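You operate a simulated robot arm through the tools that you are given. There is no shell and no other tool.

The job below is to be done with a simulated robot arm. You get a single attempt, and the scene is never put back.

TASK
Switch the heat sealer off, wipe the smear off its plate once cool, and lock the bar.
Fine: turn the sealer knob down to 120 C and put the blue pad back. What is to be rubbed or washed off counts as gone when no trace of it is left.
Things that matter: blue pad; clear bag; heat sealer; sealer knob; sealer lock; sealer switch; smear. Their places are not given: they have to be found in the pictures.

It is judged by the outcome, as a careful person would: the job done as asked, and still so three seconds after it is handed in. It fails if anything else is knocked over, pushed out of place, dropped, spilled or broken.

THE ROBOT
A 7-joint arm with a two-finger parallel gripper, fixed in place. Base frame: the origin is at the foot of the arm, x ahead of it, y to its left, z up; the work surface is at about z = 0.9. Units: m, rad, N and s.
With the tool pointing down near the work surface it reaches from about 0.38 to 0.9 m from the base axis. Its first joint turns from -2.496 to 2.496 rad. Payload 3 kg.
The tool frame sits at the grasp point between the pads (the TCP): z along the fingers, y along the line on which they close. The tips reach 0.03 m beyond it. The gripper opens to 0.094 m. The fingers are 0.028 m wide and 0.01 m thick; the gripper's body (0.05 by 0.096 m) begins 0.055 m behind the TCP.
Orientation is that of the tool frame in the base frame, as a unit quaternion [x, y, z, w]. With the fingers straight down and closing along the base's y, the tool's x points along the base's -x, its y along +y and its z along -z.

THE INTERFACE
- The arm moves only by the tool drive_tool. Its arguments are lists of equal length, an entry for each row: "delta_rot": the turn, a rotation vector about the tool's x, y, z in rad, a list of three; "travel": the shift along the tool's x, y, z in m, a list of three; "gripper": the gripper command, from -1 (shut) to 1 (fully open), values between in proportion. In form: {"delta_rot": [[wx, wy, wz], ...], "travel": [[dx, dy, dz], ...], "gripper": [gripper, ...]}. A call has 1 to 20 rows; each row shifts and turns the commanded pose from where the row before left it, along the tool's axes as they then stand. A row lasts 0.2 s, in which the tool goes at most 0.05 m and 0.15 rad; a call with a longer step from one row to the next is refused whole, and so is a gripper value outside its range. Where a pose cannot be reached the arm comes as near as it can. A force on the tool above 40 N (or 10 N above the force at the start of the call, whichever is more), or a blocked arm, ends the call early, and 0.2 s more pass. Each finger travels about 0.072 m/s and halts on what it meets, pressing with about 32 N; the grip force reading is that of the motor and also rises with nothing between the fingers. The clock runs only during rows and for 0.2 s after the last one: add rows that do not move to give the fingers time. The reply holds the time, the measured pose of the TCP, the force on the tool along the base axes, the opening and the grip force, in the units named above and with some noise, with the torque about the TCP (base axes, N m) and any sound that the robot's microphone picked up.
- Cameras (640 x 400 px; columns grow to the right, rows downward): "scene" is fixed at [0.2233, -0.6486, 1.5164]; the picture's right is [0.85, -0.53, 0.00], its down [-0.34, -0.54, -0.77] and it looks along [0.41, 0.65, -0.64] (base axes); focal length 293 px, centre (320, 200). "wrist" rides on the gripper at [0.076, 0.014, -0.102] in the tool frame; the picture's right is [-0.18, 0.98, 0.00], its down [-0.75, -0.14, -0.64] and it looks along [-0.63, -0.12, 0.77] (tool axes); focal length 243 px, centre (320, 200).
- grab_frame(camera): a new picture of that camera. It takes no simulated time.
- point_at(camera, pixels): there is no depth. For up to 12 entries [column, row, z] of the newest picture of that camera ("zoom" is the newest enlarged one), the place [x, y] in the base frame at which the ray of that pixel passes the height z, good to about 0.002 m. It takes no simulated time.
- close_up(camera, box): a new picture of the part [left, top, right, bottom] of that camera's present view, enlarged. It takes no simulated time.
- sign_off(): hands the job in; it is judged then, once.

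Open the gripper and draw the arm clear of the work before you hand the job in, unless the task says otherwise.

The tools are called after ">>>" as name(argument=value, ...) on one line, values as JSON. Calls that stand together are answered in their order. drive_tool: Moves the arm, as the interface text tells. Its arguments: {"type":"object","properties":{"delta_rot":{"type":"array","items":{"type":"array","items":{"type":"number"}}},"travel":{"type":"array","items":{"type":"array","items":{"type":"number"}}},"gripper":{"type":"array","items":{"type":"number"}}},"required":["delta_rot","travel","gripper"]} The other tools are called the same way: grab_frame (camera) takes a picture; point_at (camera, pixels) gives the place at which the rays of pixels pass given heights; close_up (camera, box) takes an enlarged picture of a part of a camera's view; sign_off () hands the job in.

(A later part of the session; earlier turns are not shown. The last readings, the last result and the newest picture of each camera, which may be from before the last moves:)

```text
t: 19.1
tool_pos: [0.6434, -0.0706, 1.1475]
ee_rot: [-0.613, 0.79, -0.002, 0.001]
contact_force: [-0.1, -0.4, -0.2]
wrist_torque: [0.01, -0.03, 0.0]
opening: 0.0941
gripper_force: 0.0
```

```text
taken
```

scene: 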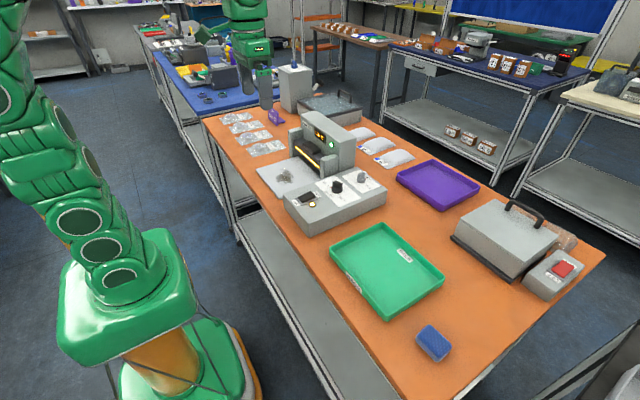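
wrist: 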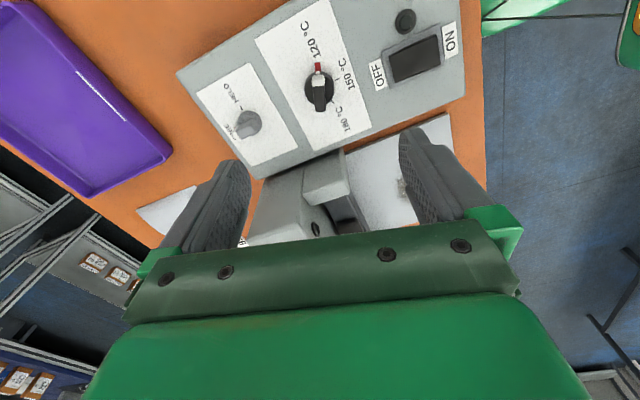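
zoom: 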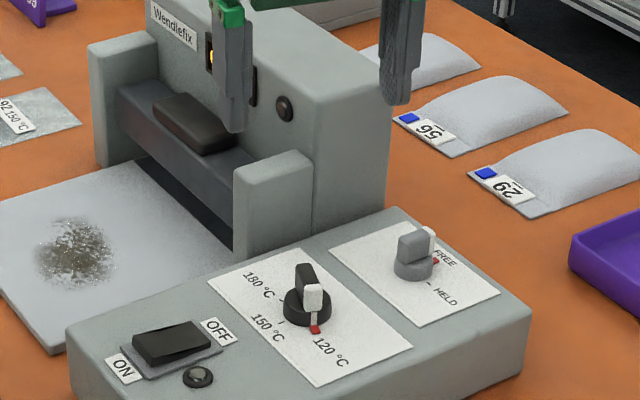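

The sealing strip's glow has gone out, and the knob stays at 120 °C. Next I'll locate the blue pad precisely in an enlarged scene view.

>>> close_up(camera="scene", box=[395, 310, 475, 375])

>>> grab_frame(camera="scene")

```text
6.15 times, centred on (435, 342) of scene
```

zoom: 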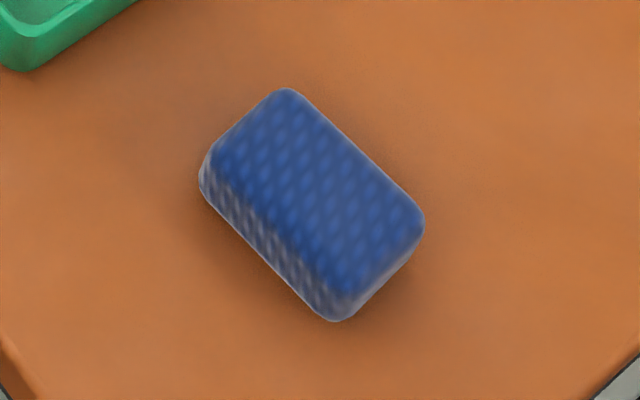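

```text
taken
```

scene: 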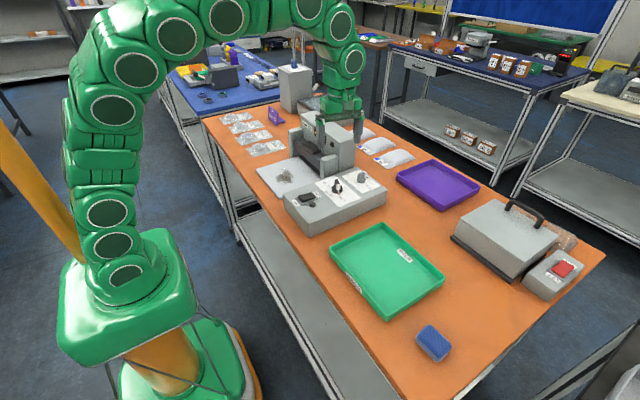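

Pad top corners in the enlarged view: (285,92), (213,152), (422,215), (347,292); bottom edge (202,188), (333,320). I'll project them.

>>> close_up(camera="scene", box=[395, 310, 475, 375])

>>> point_at(camera="zoom", pixels=[[285, 92, 0.93], [213, 152, 0.93], [422, 215, 0.93], [347, 292, 0.93], [202, 188, 0.902], [333, 320, 0.902], [416, 250, 0.902], [285, 92, 0.92], [213, 152, 0.92], [347, 292, 0.92], [422, 215, 0.92], [317, 195, 0.925]])

```text
6.15 times, centred on (435, 342) of scene
```

zoom: 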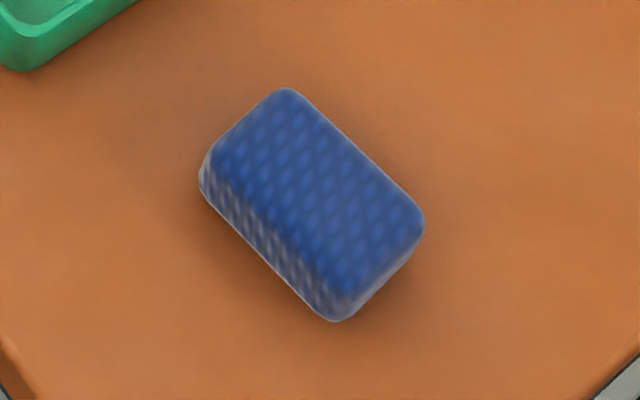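

```text
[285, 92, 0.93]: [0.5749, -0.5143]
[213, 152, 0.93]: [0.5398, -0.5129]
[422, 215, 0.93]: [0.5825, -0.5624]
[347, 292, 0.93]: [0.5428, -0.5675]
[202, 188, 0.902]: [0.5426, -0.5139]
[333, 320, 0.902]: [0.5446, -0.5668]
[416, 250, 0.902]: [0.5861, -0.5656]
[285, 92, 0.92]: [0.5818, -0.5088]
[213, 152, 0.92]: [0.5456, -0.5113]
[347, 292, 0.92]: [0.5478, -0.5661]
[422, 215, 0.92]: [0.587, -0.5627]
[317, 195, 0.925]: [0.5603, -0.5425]
```

The pad spans x≈0.54–0.585, y≈−0.567 to −0.512, top z≈0.93, its long side nearly along y. I'll turn the tool back (fingers closing along y, ~2° tilt) and carry it over to look at the pad.

>>> drive_tool(delta_rot=[[0, 0, 0.1427], [0, 0, 0.1427], [0, 0, 0.1427], [0, 0, 0.1427], [0, 0, 0.1427], [0, 0, 0.1427], [0, 0, 0.1427], [0, 0, 0.1427], [0, 0, 0.1427], [0, 0, 0], [0, 0, 0], [0, 0, 0], [0, 0, 0], [0, 0, 0], [0, 0, 0], [0, 0, 0], [0, 0, 0], [0, 0, 0], [0, 0, 0], [0, 0, 0]], travel=[[0, 0, 0], [0, 0, 0], [0, 0, 0], [0, 0, 0], [0, 0, 0], [0, 0, 0], [0, 0, 0], [0, 0, 0], [0, 0, 0], [0.013, -0.0465, 0.0027], [0.013, -0.0465, 0.0027], [0.013, -0.0465, 0.0027], [0.013, -0.0465, 0.0027], [0.013, -0.0465, 0.0027], [0.013, -0.0465, 0.0027], [0.013, -0.0465, 0.0027], [0.013, -0.0465, 0.0027], [0.013, -0.0465, 0.0027], [0.013, -0.0465, 0.0027], [0, 0, 0]], gripper=[1, 1, 1, 1, 1, 1, 1, 1, 1, 1, 1, 1, 1, 1, 1, 1, 1, 1, 1, 1])

>>> grab_frame(camera="wrist")

>>> close_up(camera="scene", box=[240, 110, 400, 240])

```text
t: 23.3
tool_pos: [0.5293, -0.5369, 1.1152]
ee_rot: [-0.018, 1.0, -0.001, 0.003]
contact_force: [-0.3, -0.6, 0.0]
wrist_torque: [-0.02, 0.02, -0.05]
opening: 0.0938
gripper_force: 0.0
```

```text
taken
```

wrist: 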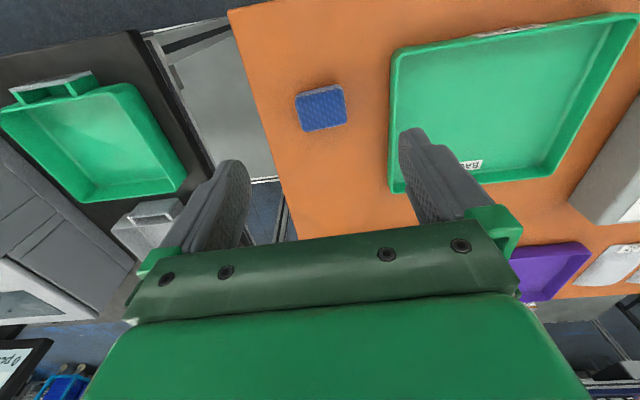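

```text
3.08 times, centred on (320, 175) of scene
```

zoom: 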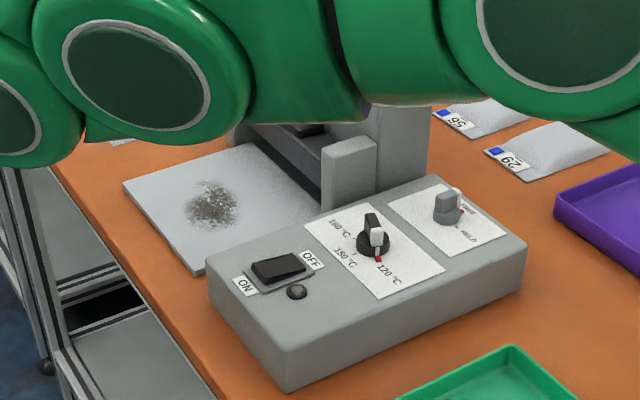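

The pad is at wrist pixel (321,107). I'll enlarge it and locate its corners.

>>> close_up(camera="wrist", box=[272, 70, 372, 140])

>>> point_at(camera="wrist", pixels=[[296, 95, 0.928], [341, 86, 0.928], [347, 122, 0.928], [304, 132, 0.928], [321, 108, 0.928]])

```text
5.71 times, centred on (322, 105) of wrist
```

zoom: 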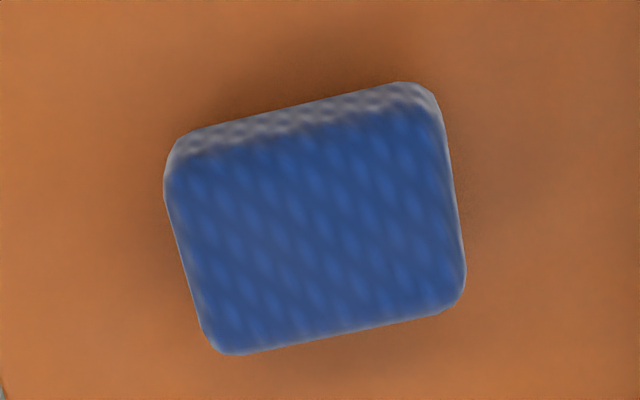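

```text
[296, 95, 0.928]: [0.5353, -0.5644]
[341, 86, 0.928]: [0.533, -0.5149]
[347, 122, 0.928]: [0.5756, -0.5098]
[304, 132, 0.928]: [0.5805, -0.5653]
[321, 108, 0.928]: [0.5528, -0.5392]
```

I'll project the top-face corners from the enlarged view: (180,158), (437,108), (464,295), (212,350).

>>> point_at(camera="zoom", pixels=[[178, 160, 0.928], [437, 108, 0.928], [464, 297, 0.928], [210, 352, 0.928], [175, 140, 0.903], [430, 84, 0.903], [165, 180, 0.92], [205, 340, 0.92], [446, 150, 0.92], [465, 270, 0.92]])

```text
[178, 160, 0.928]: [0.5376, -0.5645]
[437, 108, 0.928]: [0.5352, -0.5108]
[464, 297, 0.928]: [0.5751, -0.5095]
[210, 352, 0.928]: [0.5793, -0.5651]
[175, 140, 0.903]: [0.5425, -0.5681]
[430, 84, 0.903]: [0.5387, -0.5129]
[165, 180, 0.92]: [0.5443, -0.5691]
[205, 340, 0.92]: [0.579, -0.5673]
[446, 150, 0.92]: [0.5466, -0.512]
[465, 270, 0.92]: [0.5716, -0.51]
```

The wrist view gives the pad at x 0.537–0.577, y −0.566 to −0.510, tilt ≈2.5°; combined centre ≈(0.5585,−0.5385). I'll move above it and come down to TCP z≈0.96 to check the fit.

>>> drive_tool(delta_rot=[[0, 0, 0], [0, 0, 0], [0, 0, 0], [0, 0, 0], [0, 0, 0]], travel=[[-0.0291, -0.0027, 0], [0, 0, 0.045], [0, 0, 0.045], [0, 0, 0.045], [0, 0, 0.02]], gripper=[1, 1, 1, 1, 1])

>>> grab_frame(camera="wrist")

>>> close_up(camera="scene", box=[380, 280, 490, 375])

```text
t: 24.5
tool_pos: [0.5603, -0.5421, 0.9614]
ee_rot: [-0.018, 1.0, 0.0, 0.003]
contact_force: [-0.4, 0.3, 0.1]
wrist_torque: [0.01, -0.01, 0.0]
opening: 0.0939
gripper_force: 0.0
```

```text
taken
```

wrist: 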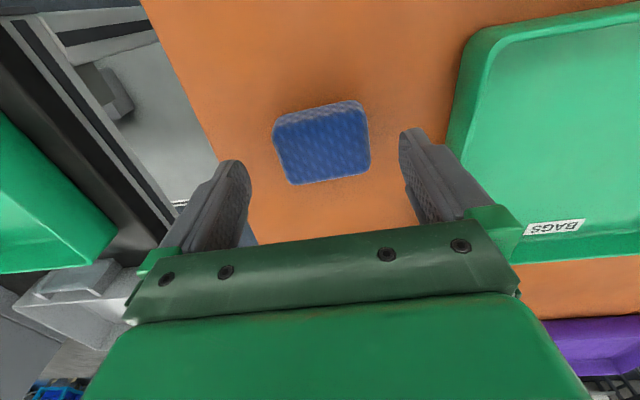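

```text
4.21 times, centred on (435, 328) of scene
```

zoom: 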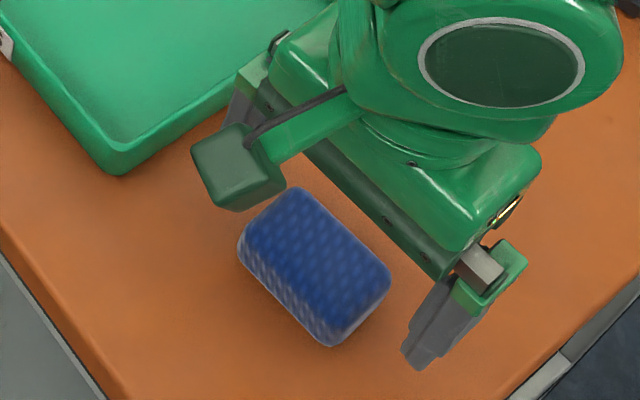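

The pad lies between the fingers in the wrist view (corners (274,122), (360,101), (370,165), (290,184)). I'll project them once more from here.

>>> point_at(camera="wrist", pixels=[[276, 126, 0.928], [364, 106, 0.928], [371, 166, 0.928], [289, 185, 0.928], [276, 118, 0.903], [357, 100, 0.903], [449, 150, 0.92], [470, 40, 0.92]])

>>> close_up(camera="wrist", box=[220, 70, 440, 220])

```text
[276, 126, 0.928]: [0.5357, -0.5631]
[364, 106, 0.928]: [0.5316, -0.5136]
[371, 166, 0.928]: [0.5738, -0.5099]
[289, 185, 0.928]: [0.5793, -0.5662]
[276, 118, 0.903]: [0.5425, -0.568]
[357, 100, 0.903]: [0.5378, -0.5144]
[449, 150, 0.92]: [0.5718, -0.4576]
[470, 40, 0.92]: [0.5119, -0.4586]
```

```text
2.67 times, centred on (330, 145) of wrist
```

zoom: 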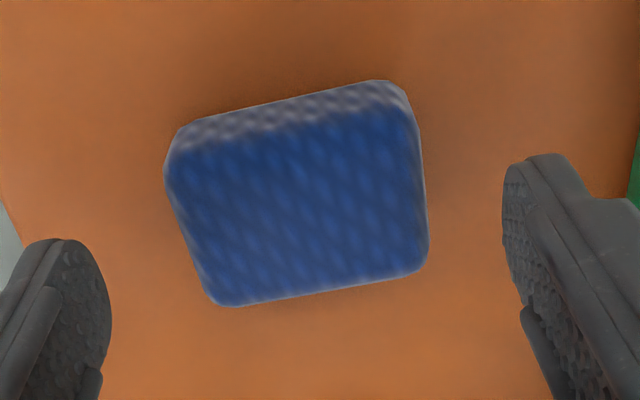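

I'll shift 3.5 mm in y to centre on the pad, lower to TCP z≈0.946 and close.

>>> drive_tool(delta_rot=[[0, 0, 0], [0, 0, 0], [0, 0, 0], [0, 0, 0], [0, 0, 0], [0, 0, 0]], travel=[[0.002, 0.0035, 0], [0, 0, 0.0155], [0, 0, 0], [0, 0, 0], [0, 0, 0], [0, 0, 0]], gripper=[1, 1, 1, -1, -1, -1])

>>> grab_frame(camera="wrist")

>>> close_up(camera="scene", box=[380, 280, 490, 375])

```text
t: 25.9
tool_pos: [0.5596, -0.5388, 0.9458]
ee_rot: [-0.017, 1.0, -0.001, 0.003]
contact_force: [0.6, -0.4, 1.7]
wrist_torque: [0.0, 0.0, 0.05]
opening: 0.059
gripper_force: 32.3
```

```text
taken
```

wrist: 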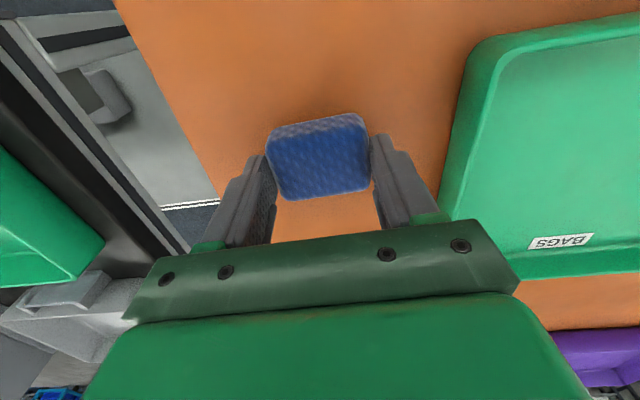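

```text
4.21 times, centred on (435, 328) of scene
```

zoom: 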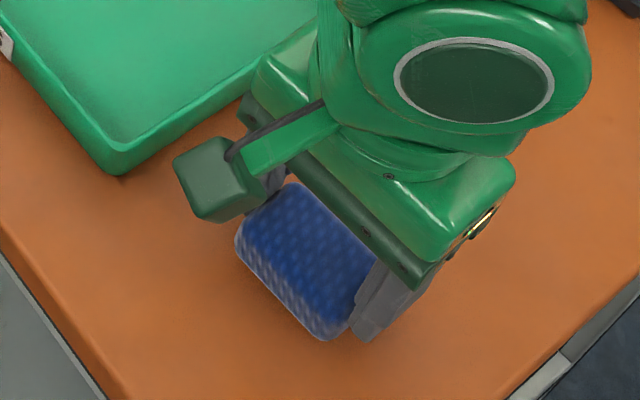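

The pad is gripped (opening 0.059, pickup pose (0.5596,−0.5388,0.9458)). I'll lift it and carry it over to just before the sealer plate at z≈1.10.

>>> drive_tool(delta_rot=[[0, 0, 0], [0, 0, 0], [0, 0, 0], [0, 0, 0], [0, 0, 0], [0, 0, 0], [0, 0, 0], [0, 0, 0], [0, 0, 0], [0, 0, 0], [0, 0, 0], [0, 0, 0], [0, 0, 0], [0, 0, 0], [0, 0, 0], [0, 0, 0], [0, 0, 0], [0, 0, 0], [0, 0, 0]], travel=[[0, 0, -0.02], [0, 0, -0.045], [0, 0, -0.045], [0, 0, -0.045], [0.0025, 0.0486, 0], [0.0025, 0.0486, 0], [0.0025, 0.0486, 0], [0.0025, 0.0486, 0], [0.0025, 0.0486, 0], [0.0025, 0.0486, 0], [0.0025, 0.0486, 0], [0.0025, 0.0486, 0], [0.0025, 0.0486, 0], [0.0025, 0.0486, 0], [0.0025, 0.0486, 0], [0.0025, 0.0486, 0], [0.0025, 0.0486, 0], [0.0025, 0.0486, 0], [0, 0, 0]], gripper=[-1, -1, -1, -1, -1, -1, -1, -1, -1, -1, -1, -1, -1, -1, -1, -1, -1, -1, -1])

>>> grab_frame(camera="wrist")

>>> close_up(camera="scene", box=[220, 90, 380, 230])

```text
t: 29.9
tool_pos: [0.4994, 0.1433, 1.1018]
ee_rot: [-0.017, 1.0, -0.001, 0.002]
contact_force: [0.2, 0.3, 0.9]
wrist_torque: [0.03, 0.0, -0.01]
opening: 0.0
gripper_force: 32.1
```

```text
taken
```

wrist: 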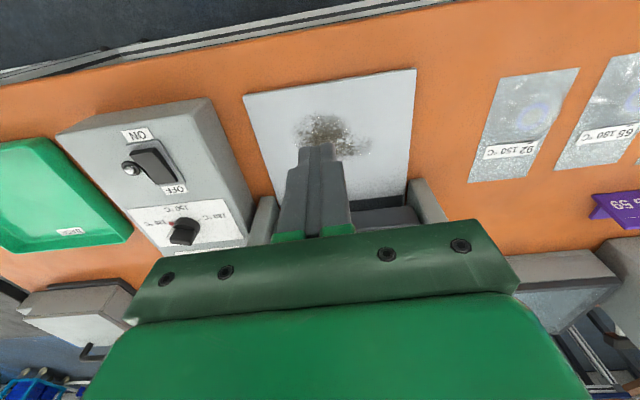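

```text
2.86 times, centred on (300, 160) of scene
```

zoom: 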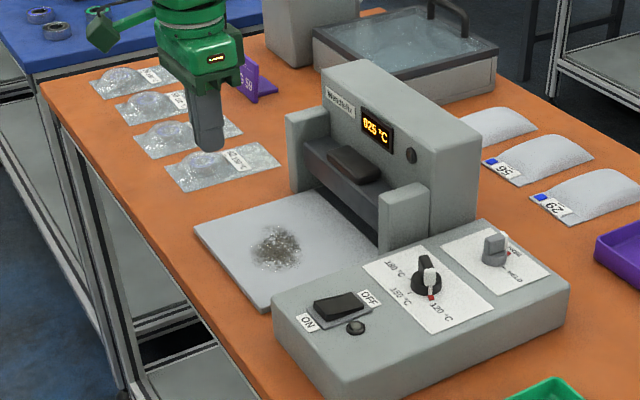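

The opening reads 0.0 and no pad shows between the fingers: it slipped out. I'll look for where it is.

>>> grab_frame(camera="scene")

>>> close_up(camera="scene", box=[395, 310, 475, 375])

```text
taken
```

scene: 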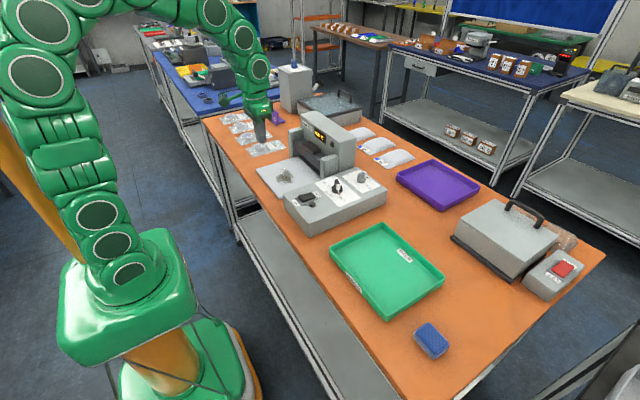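

```text
6.15 times, centred on (435, 342) of scene
```

zoom: 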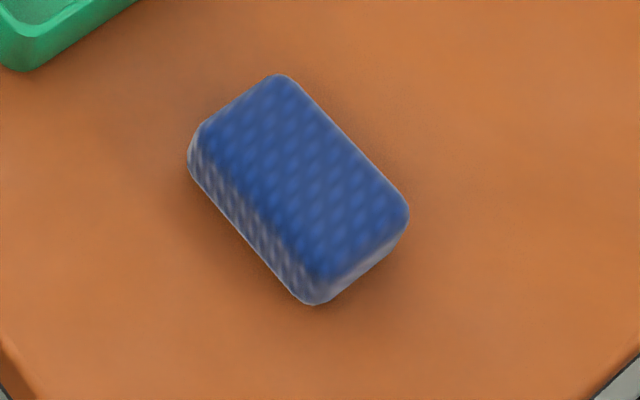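

The pad is still on the table, only a few mm from where it lay — my grip was too shallow. While here I'll measure the smear and plate from this picture, then go back for a deeper grip.

>>> close_up(camera="wrist", box=[230, 60, 440, 220])

>>> point_at(camera="wrist", pixels=[[290, 130, 0.91], [375, 145, 0.91], [325, 112, 0.91], [325, 135, 0.91], [243, 95, 0.91], [416, 69, 0.91], [406, 200, 0.91], [243, 95, 0.9], [416, 69, 0.9]])

>>> point_at(camera="scene", pixels=[[285, 176, 0.91], [258, 169, 0.91], [283, 198, 0.91], [296, 157, 0.91], [258, 169, 0.92], [283, 198, 0.92]])

```text
2.50 times, centred on (335, 140) of wrist
```

zoom: 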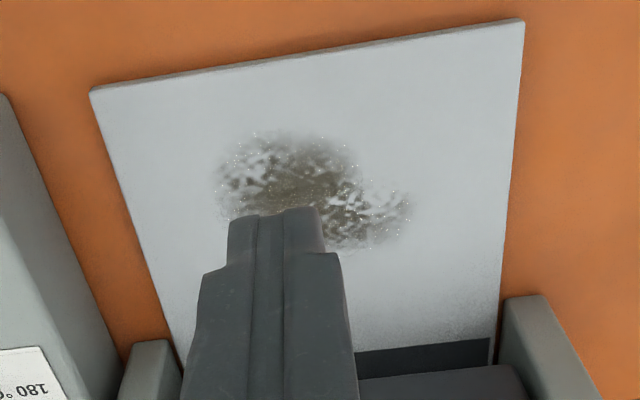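

```text
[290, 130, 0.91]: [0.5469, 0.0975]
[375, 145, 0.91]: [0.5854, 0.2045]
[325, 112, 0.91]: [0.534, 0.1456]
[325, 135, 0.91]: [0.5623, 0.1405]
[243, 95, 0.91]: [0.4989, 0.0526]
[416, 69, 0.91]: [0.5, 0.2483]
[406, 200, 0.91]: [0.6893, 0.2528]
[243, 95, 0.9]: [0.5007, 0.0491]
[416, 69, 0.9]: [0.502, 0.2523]
```

```text
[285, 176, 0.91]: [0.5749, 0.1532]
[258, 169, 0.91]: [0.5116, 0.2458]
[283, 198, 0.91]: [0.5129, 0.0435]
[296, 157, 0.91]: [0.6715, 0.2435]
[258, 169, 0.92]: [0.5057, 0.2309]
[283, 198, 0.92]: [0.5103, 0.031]
```

The smear covers about x 0.53–0.60, y 0.10–0.20 on a plate at z≈0.91 (x 0.50–0.69, y 0.05–0.25). Now I return over the pad with the gripper open.

>>> drive_tool(delta_rot=[[0, 0, 0], [0, 0, 0], [0, 0, 0], [0, 0, 0], [0, 0, 0], [0, 0, 0], [0, 0, 0], [0, 0, 0], [0, 0, 0], [0, 0, 0], [0, 0, 0], [0, 0, 0], [0, 0, 0], [0, 0, 0], [0, 0, 0]], travel=[[-0.0005, -0.0485, 0.0037], [-0.0005, -0.0485, 0.0037], [-0.0005, -0.0485, 0.0037], [-0.0005, -0.0485, 0.0037], [-0.0005, -0.0485, 0.0037], [-0.0005, -0.0485, 0.0037], [-0.0005, -0.0485, 0.0037], [-0.0005, -0.0485, 0.0037], [-0.0005, -0.0485, 0.0037], [-0.0005, -0.0485, 0.0037], [-0.0005, -0.0485, 0.0037], [-0.0005, -0.0485, 0.0037], [-0.0005, -0.0485, 0.0037], [-0.0005, -0.0485, 0.0037], [0, 0, 0]], gripper=[-1, 0, 1, 1, 1, 1, 1, 1, 1, 1, 1, 1, 1, 1, 1])

>>> grab_frame(camera="wrist")

>>> close_up(camera="wrist", box=[252, 70, 392, 160])

```text
t: 33.1
tool_pos: [0.5294, -0.5405, 1.0466]
ee_rot: [-0.018, 1.0, -0.001, 0.003]
contact_force: [-0.6, -0.5, -0.4]
wrist_torque: [0.01, 0.04, 0.01]
opening: 0.0941
gripper_force: 0.0
```

```text
taken
```

wrist: 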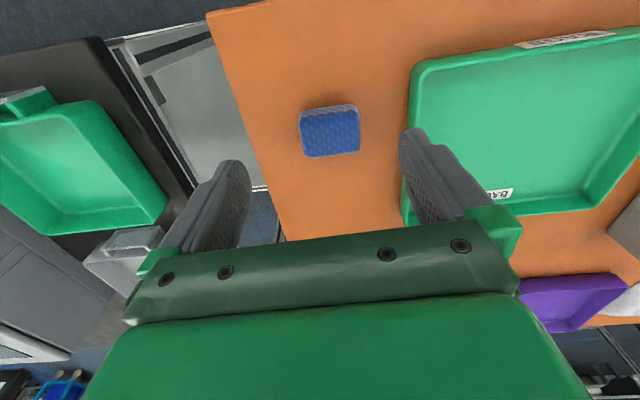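

```text
4.44 times, centred on (322, 115) of wrist
```

zoom: 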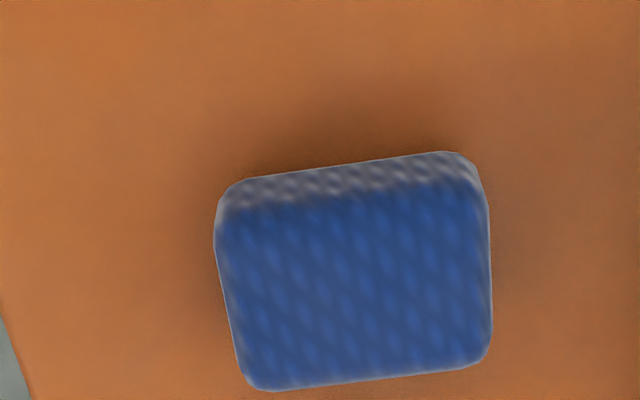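

The pad appears at wrist (330,130), slightly turned. I'll project its corners from the enlarged view.

>>> point_at(camera="zoom", pixels=[[222, 215, 0.926], [482, 183, 0.926], [492, 360, 0.926], [245, 386, 0.926], [222, 188, 0.903], [472, 155, 0.903], [216, 245, 0.92], [240, 375, 0.92], [488, 215, 0.92], [494, 340, 0.92]])

>>> close_up(camera="scene", box=[395, 310, 475, 375])

>>> point_at(camera="zoom", pixels=[[278, 76, 0.926], [200, 135, 0.926], [408, 210, 0.926], [330, 282, 0.926], [190, 170, 0.902], [310, 304, 0.902], [400, 240, 0.902]])

```text
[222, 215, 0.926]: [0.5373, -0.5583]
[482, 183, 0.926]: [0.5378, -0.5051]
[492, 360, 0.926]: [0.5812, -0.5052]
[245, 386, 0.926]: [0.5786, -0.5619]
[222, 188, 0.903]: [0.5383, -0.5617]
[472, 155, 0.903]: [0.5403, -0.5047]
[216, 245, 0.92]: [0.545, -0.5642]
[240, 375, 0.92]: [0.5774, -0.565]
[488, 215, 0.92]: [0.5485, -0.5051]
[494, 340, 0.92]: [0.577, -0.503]
```

```text
6.15 times, centred on (435, 342) of scene
```

zoom: 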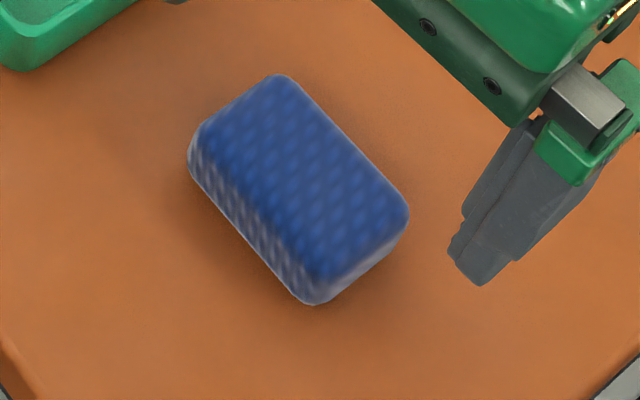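

```text
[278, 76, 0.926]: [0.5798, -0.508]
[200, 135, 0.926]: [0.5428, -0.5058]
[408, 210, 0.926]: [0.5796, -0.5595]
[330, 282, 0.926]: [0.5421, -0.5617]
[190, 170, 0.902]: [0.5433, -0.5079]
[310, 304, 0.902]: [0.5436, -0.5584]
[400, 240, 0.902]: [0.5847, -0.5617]
```

The pad's centre is now (0.5595,−0.533) with its long side along y. I'll align, go down deeper (TCP z≈0.936, tips ≈6 mm above the table), close, and lift only slightly to test the hold.

>>> drive_tool(delta_rot=[[0, 0, 0.04], [0, 0, 0], [0, 0, 0], [0, 0, 0], [0, 0, 0], [0, 0, 0], [0, 0, 0], [0, 0, 0], [0, 0, 0], [0, 0, 0]], travel=[[0, 0, 0], [-0.03, 0.0072, 0], [0, 0, 0.045], [0, 0, 0.045], [0, 0, 0.0206], [0, 0, 0], [0, 0, 0], [0, 0, 0], [0, 0, 0], [0, 0, 0]], gripper=[1, 1, 1, 1, 1, 1, -1, -1, -1, -1])

>>> grab_frame(camera="wrist")

>>> close_up(camera="scene", box=[390, 295, 480, 375])

```text
t: 35.3
tool_pos: [0.5638, -0.5261, 0.9372]
ee_rot: [0.002, 1.0, -0.001, 0.003]
contact_force: [0.5, -0.9, 1.9]
wrist_torque: [-0.02, 0.0, 0.04]
opening: 0.059
gripper_force: 31.9
```

```text
taken
```

wrist: 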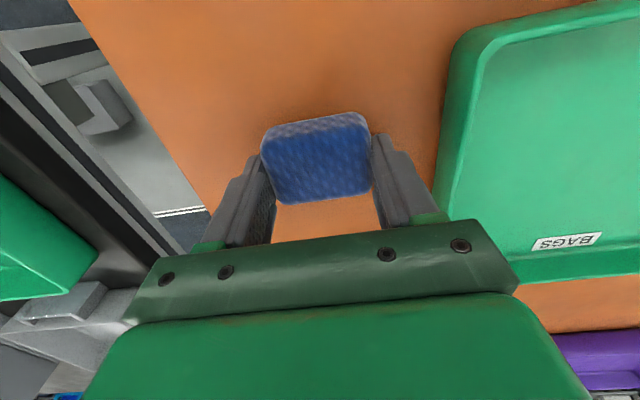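

```text
5.00 times, centred on (435, 335) of scene
```

zoom: 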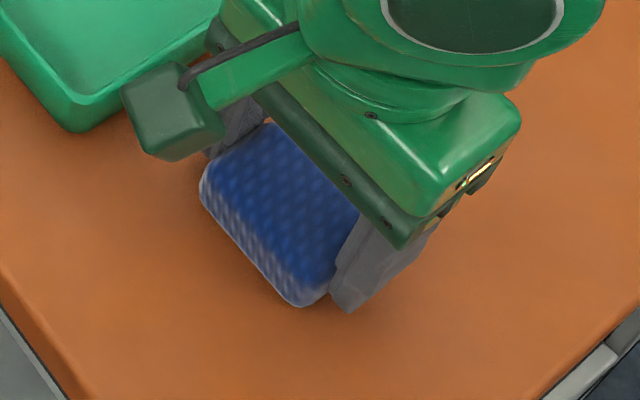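

Grip at opening 0.059 with TCP z=0.937. I'll lift gently by 3 cm and check it holds.

>>> drive_tool(delta_rot=[[0, 0, 0], [0, 0, 0], [0, 0, 0], [0, 0, 0]], travel=[[0, 0, 0], [0, 0, -0.01], [0, 0, -0.02], [0, 0, 0]], gripper=[-1, -1, -1, -1])

>>> grab_frame(camera="wrist")

>>> close_up(camera="scene", box=[390, 295, 480, 375])

```text
t: 36.3
tool_pos: [0.5633, -0.5275, 0.9674]
ee_rot: [0.003, 1.0, 0.0, 0.001]
contact_force: [0.5, -0.1, 0.3]
wrist_torque: [0.04, 0.03, 0.02]
opening: 0.0585
gripper_force: 32.0
```

```text
taken
```

wrist: 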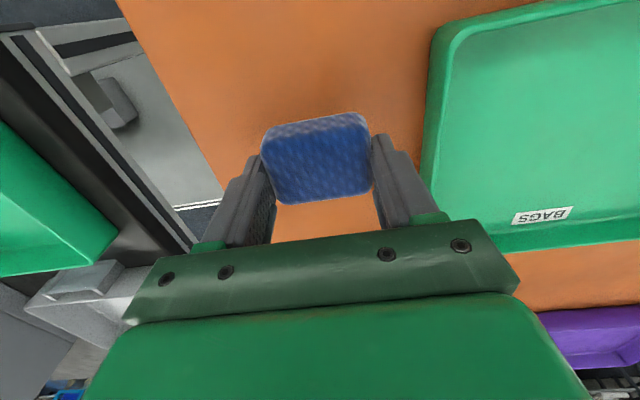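

```text
5.00 times, centred on (435, 335) of scene
```

zoom: 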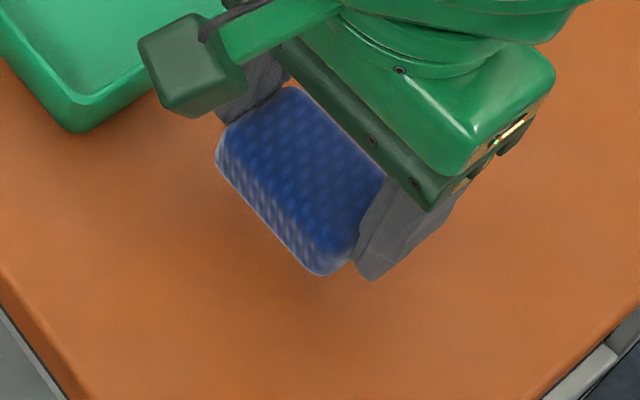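

The pad is held (opening 0.0585). I'll measure where it sits relative to the tool for the later put-back (top at z≈0.956 now).

>>> point_at(camera="wrist", pixels=[[263, 138, 0.956], [366, 122, 0.956], [373, 188, 0.956], [281, 205, 0.956]])

>>> drive_tool(delta_rot=[[0, 0, 0], [0, 0, 0], [0, 0, 0], [0, 0, 0], [0, 0, 0], [0, 0, 0]], travel=[[0, 0, -0.02], [0, 0, -0.03], [0, 0, -0.03], [0, 0, -0.03], [0, 0.015, -0.015], [0, 0.03, 0]], gripper=[-1, -1, -1, -1, -1, -1])

```text
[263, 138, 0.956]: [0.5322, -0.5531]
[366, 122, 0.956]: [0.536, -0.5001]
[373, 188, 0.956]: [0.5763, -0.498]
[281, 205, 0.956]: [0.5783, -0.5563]
```

```text
t: 37.7
tool_pos: [0.561, -0.4852, 1.0954]
ee_rot: [0.003, 1.0, -0.001, 0.002]
contact_force: [-0.5, 0.3, -0.1]
wrist_torque: [0.05, 0.01, -0.02]
opening: 0.059
gripper_force: 32.1
```

Pad still held (opening 0.059) and about 5 mm to the −x side of the TCP. Carrying it at z≈1.09 over to the plate at moderate speed.

>>> drive_tool(delta_rot=[[0, 0, 0], [0, 0, 0], [0, 0, 0], [0, 0, 0], [0, 0, 0], [0, 0, 0], [0, 0, 0], [0, 0, 0], [0, 0, 0], [0, 0, 0], [0, 0, 0], [0, 0, 0], [0, 0, 0], [0, 0, 0], [0, 0, 0], [0, 0, 0], [0, 0, 0], [0, 0, 0], [0, 0, 0]], travel=[[0, 0.0353, 0], [0, 0.0353, 0], [0, 0.0353, 0], [0, 0.0353, 0], [0, 0.0353, 0], [0, 0.0353, 0], [0, 0.0353, 0], [0, 0.0353, 0], [0, 0.0353, 0], [0, 0.0353, 0], [0, 0.0353, 0], [0, 0.0353, 0], [0, 0.0353, 0], [0, 0.0353, 0], [0, 0.0353, 0], [0, 0.0353, 0], [0, 0.0353, 0], [0, 0.025, 0], [0, 0.01, 0]], gripper=[-1, -1, -1, -1, -1, -1, -1, -1, -1, -1, -1, -1, -1, -1, -1, -1, -1, -1, -1])

>>> grab_frame(camera="wrist")

>>> close_up(camera="scene", box=[220, 90, 380, 230])

```text
t: 41.7
tool_pos: [0.5652, 0.1515, 1.095]
ee_rot: [0.003, 1.0, -0.001, 0.002]
contact_force: [0.3, -0.2, 0.0]
wrist_torque: [-0.05, -0.01, 0.02]
opening: 0.0587
gripper_force: 32.0
```

```text
taken
```

wrist: 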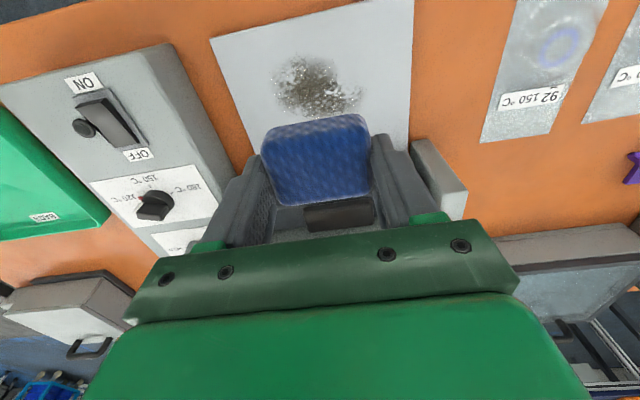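

```text
2.86 times, centred on (300, 160) of scene
```

zoom: 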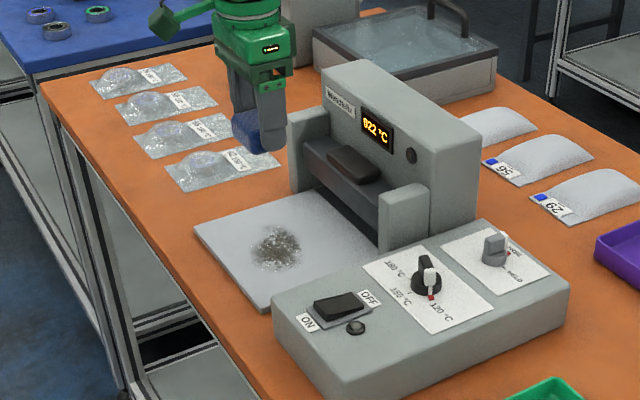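

The display reads 022 °C — cool — and the pad is held. I'll measure the full smear extents in this view.

>>> close_up(camera="wrist", box=[230, 30, 420, 150])

>>> point_at(camera="wrist", pixels=[[271, 85, 0.91], [366, 95, 0.91], [310, 52, 0.91], [300, 118, 0.91], [345, 118, 0.91], [210, 39, 0.91], [413, 0, 0.91], [250, 150, 0.91], [408, 148, 0.91], [440, 140, 0.98], [467, 190, 0.98], [413, 145, 0.98]])

```text
3.33 times, centred on (325, 90) of wrist
```

zoom: 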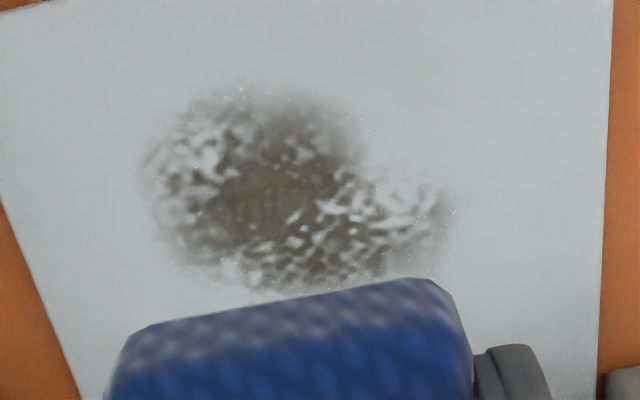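

```text
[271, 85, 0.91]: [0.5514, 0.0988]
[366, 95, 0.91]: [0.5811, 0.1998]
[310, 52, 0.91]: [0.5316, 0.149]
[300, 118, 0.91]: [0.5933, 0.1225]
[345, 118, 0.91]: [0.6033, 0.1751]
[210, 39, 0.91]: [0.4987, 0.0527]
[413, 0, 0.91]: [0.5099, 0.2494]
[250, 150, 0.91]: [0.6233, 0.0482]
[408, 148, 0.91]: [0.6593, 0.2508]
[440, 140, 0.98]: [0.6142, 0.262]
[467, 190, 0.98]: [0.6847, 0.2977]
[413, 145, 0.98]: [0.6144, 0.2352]
```

The smear spans x≈0.527–0.605, y≈0.095–0.205, ahead of the pillars (x≥0.61). I'll lower the pad here to just above the plate, expecting contact at TCP z≈0.947.

>>> drive_tool(delta_rot=[[0, 0, 0], [0, 0, 0], [0, 0, 0], [0, 0, 0], [0, 0, 0], [0, 0, 0]], travel=[[0, 0, 0.04], [0, 0, 0.04], [0, 0, 0.04], [0, 0, 0.018], [0, 0, 0.004], [0, 0, 0]], gripper=[-1, -1, -1, -1, -1, -1])

>>> close_up(camera="scene", box=[220, 90, 380, 230])

>>> grab_frame(camera="wrist")

```text
t: 43.1
tool_pos: [0.5652, 0.149, 0.9523]
ee_rot: [0.002, 1.0, -0.001, 0.003]
contact_force: [-0.4, -0.7, -0.4]
wrist_torque: [0.0, -0.04, 0.01]
opening: 0.0585
gripper_force: 31.8
```

```text
2.86 times, centred on (300, 160) of scene
```

zoom: 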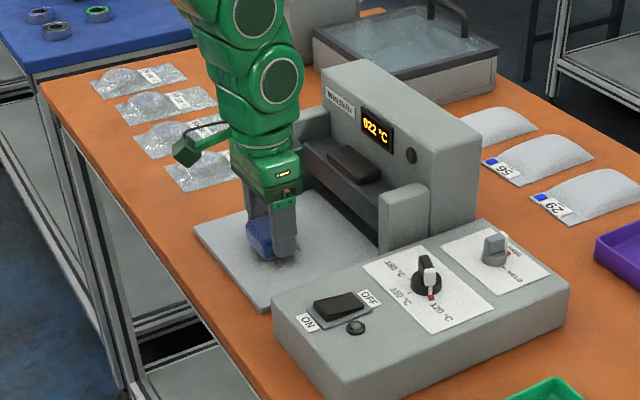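

```text
taken
```

wrist: 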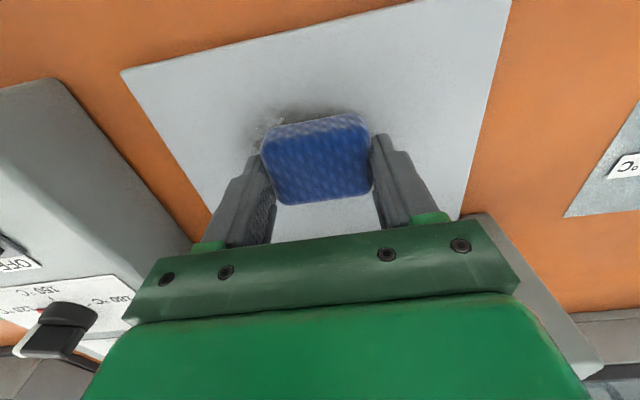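

No contact yet at TCP z 0.952. Descending in 1–2 mm steps to find the plate.

>>> drive_tool(delta_rot=[[0, 0, 0], [0, 0, 0], [0, 0, 0], [0, 0, 0]], travel=[[0, 0, 0.002], [0, 0, 0.002], [0, 0, 0.001], [0, 0, 0]], gripper=[-1, -1, -1, -1])

```text
t: 44.1
tool_pos: [0.5654, 0.15, 0.9469]
ee_rot: [0.002, 1.0, 0.0, 0.003]
contact_force: [-5.3, -7.5, 38.2]
wrist_torque: [-0.25, 0.19, 0.01]
opening: 0.0588
gripper_force: 32.0
```

Contact with 38 N at TCP z≈0.947. I'll ease up about 0.8 mm to get a moderate wiping force.

>>> drive_tool(delta_rot=[[0, 0, 0], [0, 0, 0]], travel=[[0, 0, -0.0008], [0, 0, 0]], gripper=[-1, -1])

```text
t: 44.7
tool_pos: [0.5663, 0.1506, 0.9465]
ee_rot: [0.002, 1.0, -0.002, 0.003]
contact_force: [8.2, -5.8, 29.4]
wrist_torque: [-0.15, -0.32, -0.01]
opening: 0.0588
gripper_force: 31.5
```

Still 29 N, so roughly 11 N per mm. I'll ease another 1.2 mm and begin a short stroke along +y and back, slowly.

>>> drive_tool(delta_rot=[[0, 0, 0], [0, 0, 0], [0, 0, 0], [0, 0, 0], [0, 0, 0]], travel=[[0, 0, -0.0012], [0, 0.01, 0], [0, 0.01, 0], [0, 0.01, 0], [0, 0.008, 0]], gripper=[-1, -1, -1, -1, -1])

>>> grab_frame(camera="wrist")

>>> close_up(camera="scene", box=[240, 120, 340, 220])

```text
t: 45.9
tool_pos: [0.5654, 0.187, 0.9477]
ee_rot: [0.003, 1.0, -0.001, 0.002]
contact_force: [-0.5, -0.9, 2.0]
wrist_torque: [0.01, -0.04, -0.01]
opening: 0.0587
gripper_force: 32.0
```

```text
taken
```

wrist: 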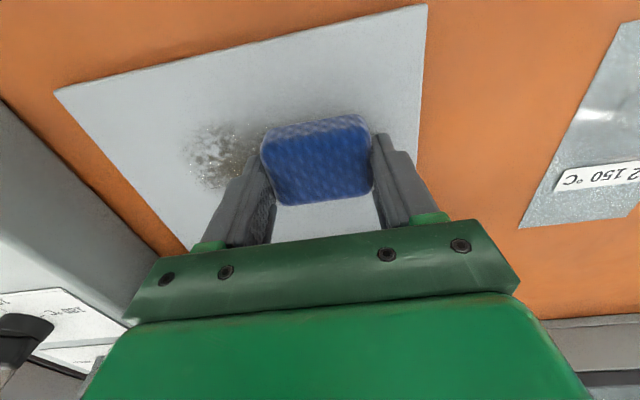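

```text
4.00 times, centred on (290, 170) of scene
```

zoom: 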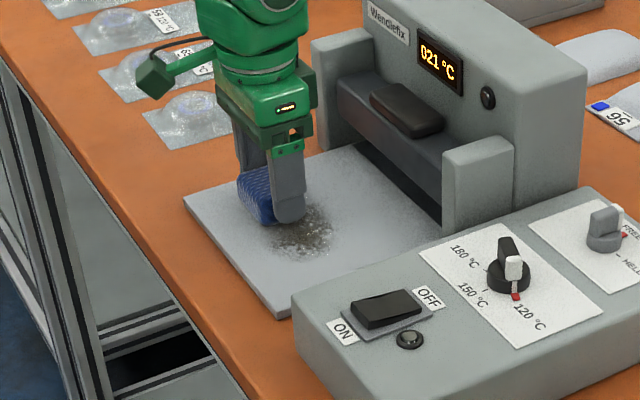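

Force dropped to 2 N, and the smear is going where the pad passed. I'll press 0.8 mm more and stroke back across in −y, shift +x, and return.

>>> drive_tool(delta_rot=[[0, 0, 0], [0, 0, 0], [0, 0, 0], [0, 0, 0], [0, 0, 0], [0, 0, 0], [0, 0, 0]], travel=[[0, 0, 0.0008], [0, -0.0135, 0], [0, -0.0135, 0], [0, -0.0135, 0], [0, -0.0135, 0], [0, -0.0135, 0], [0, -0.0135, 0]], gripper=[-1, -1, -1, -1, -1, -1, -1])

>>> grab_frame(camera="wrist")

```text
t: 47.5
tool_pos: [0.5642, 0.1064, 0.9485]
ee_rot: [0.002, 1.0, -0.001, 0.002]
contact_force: [0.8, -0.3, -0.5]
wrist_torque: [0.01, 0.03, -0.01]
opening: 0.0589
gripper_force: 31.9
```

```text
taken
```

wrist: 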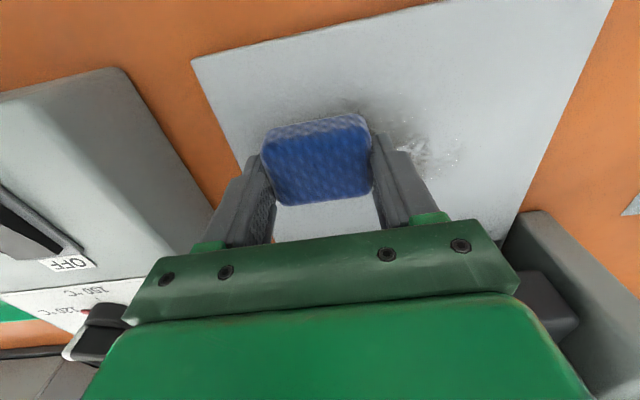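

No force here (z reads 0.9485), so the pad was barely touching on this stroke. I'll press 1.5 mm further and read the force.

>>> drive_tool(delta_rot=[[0, 0, 0], [0, 0, 0]], travel=[[0, 0, 0.0015], [0, 0, 0]], gripper=[-1, -1])

```text
t: 48.1
tool_pos: [0.5646, 0.1069, 0.9469]
ee_rot: [0.003, 1.0, -0.001, 0.003]
contact_force: [0.2, -1.7, 6.6]
wrist_torque: [0.03, -0.04, 0.02]
opening: 0.0587
gripper_force: 31.9
```

Now 6.6 N. I'll add 0.5 mm and stroke +y to y≈0.19.

>>> drive_tool(delta_rot=[[0, 0, 0], [0, 0, 0], [0, 0, 0], [0, 0, 0], [0, 0, 0], [0, 0, 0], [0, 0, 0]], travel=[[0, 0, 0.0005], [0, 0.0138, 0], [0, 0.0138, 0], [0, 0.0138, 0], [0, 0.0138, 0], [0, 0.0138, 0], [0, 0.0138, 0]], gripper=[-1, -1, -1, -1, -1, -1, -1])

>>> grab_frame(camera="wrist")

```text
t: 49.5
tool_pos: [0.5652, 0.1694, 0.947]
ee_rot: [0.001, 1.0, -0.001, 0.004]
contact_force: [-1.0, 1.5, 6.8]
wrist_torque: [0.09, 0.02, 0.03]
opening: 0.0585
gripper_force: 32.0
stopped in row 6: the force on the tool passed its limit at 41 N (the readings are from after the stop); the commanded pose is now the measured one
```

```text
taken
```

wrist: 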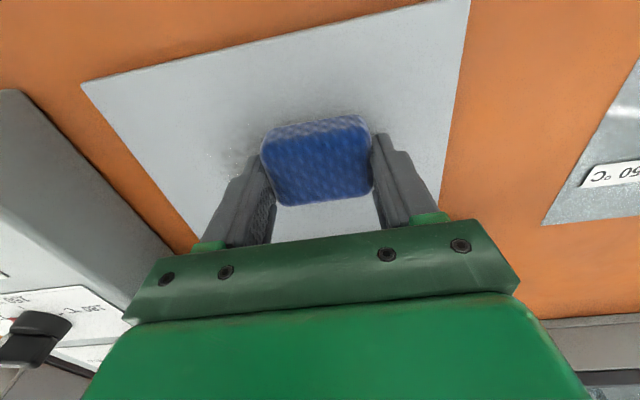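

Stopped at 41 N, now 6.8 N: the contact tightens toward +y, by about 1.3 mm per 0.1 m. I'll compensate for that slope and continue strokes.

>>> drive_tool(delta_rot=[[0, 0, 0], [0, 0, 0], [0, 0, 0], [0, 0, 0], [0, 0, 0], [0, 0, 0], [0, 0, 0], [0, 0, 0]], travel=[[0, 0.01, -0.0001], [0, 0.01, -0.0001], [0, -0.0138, 0.00018], [0, -0.0138, 0.00018], [0, -0.0138, 0.00018], [0, -0.0138, 0.00018], [0, -0.0138, 0.00018], [0, -0.0138, 0.00018]], gripper=[-1, -1, -1, -1, -1, -1, -1, -1])

>>> grab_frame(camera="wrist")

```text
t: 51.3
tool_pos: [0.567, 0.1084, 0.9458]
ee_rot: [0.002, 1.0, -0.001, 0.005]
contact_force: [0.1, 17.0, 34.4]
wrist_torque: [0.56, 0.16, -0.06]
opening: 0.0586
gripper_force: 32.2
```

```text
taken
```

wrist: 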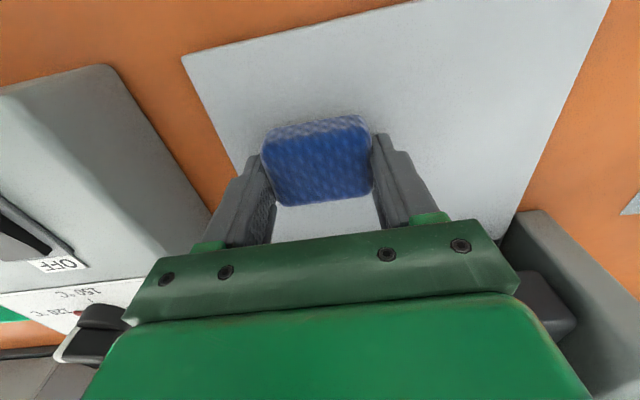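

The visible plate looks nearly clean now; force is 34 N. I'll enlarge the wrist view to check for traces before the next strokes.

>>> close_up(camera="wrist", box=[180, 20, 520, 230])

>>> close_up(camera="scene", box=[240, 130, 340, 215])

```text
1.88 times, centred on (350, 125) of wrist
```

zoom: 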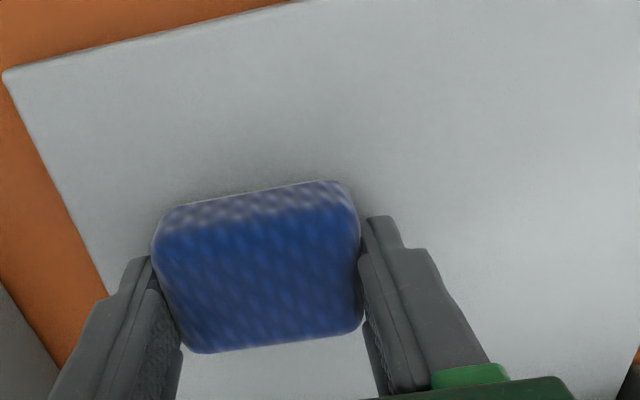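

```text
4.71 times, centred on (290, 172) of scene
```

zoom: 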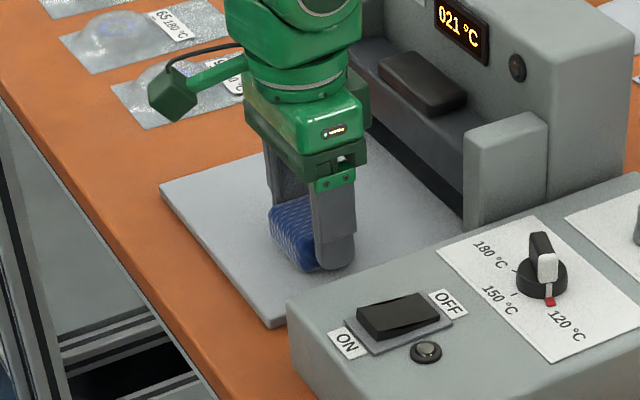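

No trace is visible outside the pad's footprint. For certainty I'll ease the pressure and make one more pass over the outer bands (x≈0.595 and x≈0.545), then lift and inspect.

>>> drive_tool(delta_rot=[[0, 0, 0], [0, 0, 0], [0, 0, 0], [0, 0, 0], [0, 0, 0], [0, 0, 0], [0, 0, 0], [0, 0, 0], [0, 0, 0]], travel=[[0, 0, -0.0017], [-0.014, 0, 0], [-0.014, 0, 0], [0, 0.0138, 0], [0, 0.0138, 0], [0, 0.0138, 0], [0, 0.0138, 0], [0, 0.0138, 0], [0, 0.0138, 0]], gripper=[-1, -1, -1, -1, -1, -1, -1, -1, -1])

```text
t: 53.3
tool_pos: [0.5933, 0.1886, 0.9463]
ee_rot: [0.001, 1.0, -0.002, 0.003]
contact_force: [0.3, -8.5, 16.7]
wrist_torque: [-0.16, 0.07, 0.08]
opening: 0.0588
gripper_force: 31.9
```

The pass at x≈0.593 went well with 16.7 N. Now I shift to x≈0.545 and stroke back in −y, easing slightly.

>>> drive_tool(delta_rot=[[0, 0, 0], [0, 0, 0], [0, 0, 0], [0, 0, 0], [0, 0, 0], [0, 0, 0], [0, 0, 0], [0, 0, 0], [0, 0, 0], [0, 0, 0]], travel=[[0.012, 0, 0], [0.012, 0, 0], [0.012, 0, 0], [0.012, 0, 0], [0, -0.0138, 0], [0, -0.0138, 0], [0, -0.0138, 0], [0, -0.0138, 0], [0, -0.0138, 0], [0, -0.0138, 0]], gripper=[-1, -1, -1, -1, -1, -1, -1, -1, -1, -1])

>>> grab_frame(camera="wrist")

```text
t: 55.5
tool_pos: [0.5451, 0.1042, 0.9469]
ee_rot: [0.003, 1.0, -0.001, 0.003]
contact_force: [0.1, -0.2, -0.1]
wrist_torque: [-0.02, 0.02, 0.03]
opening: 0.0587
gripper_force: 31.6
```

```text
taken
```

wrist: 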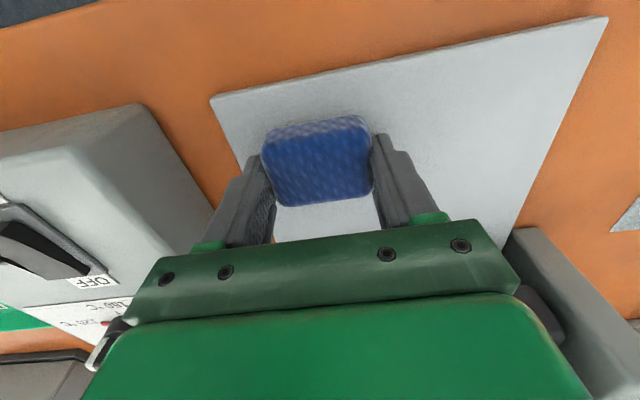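

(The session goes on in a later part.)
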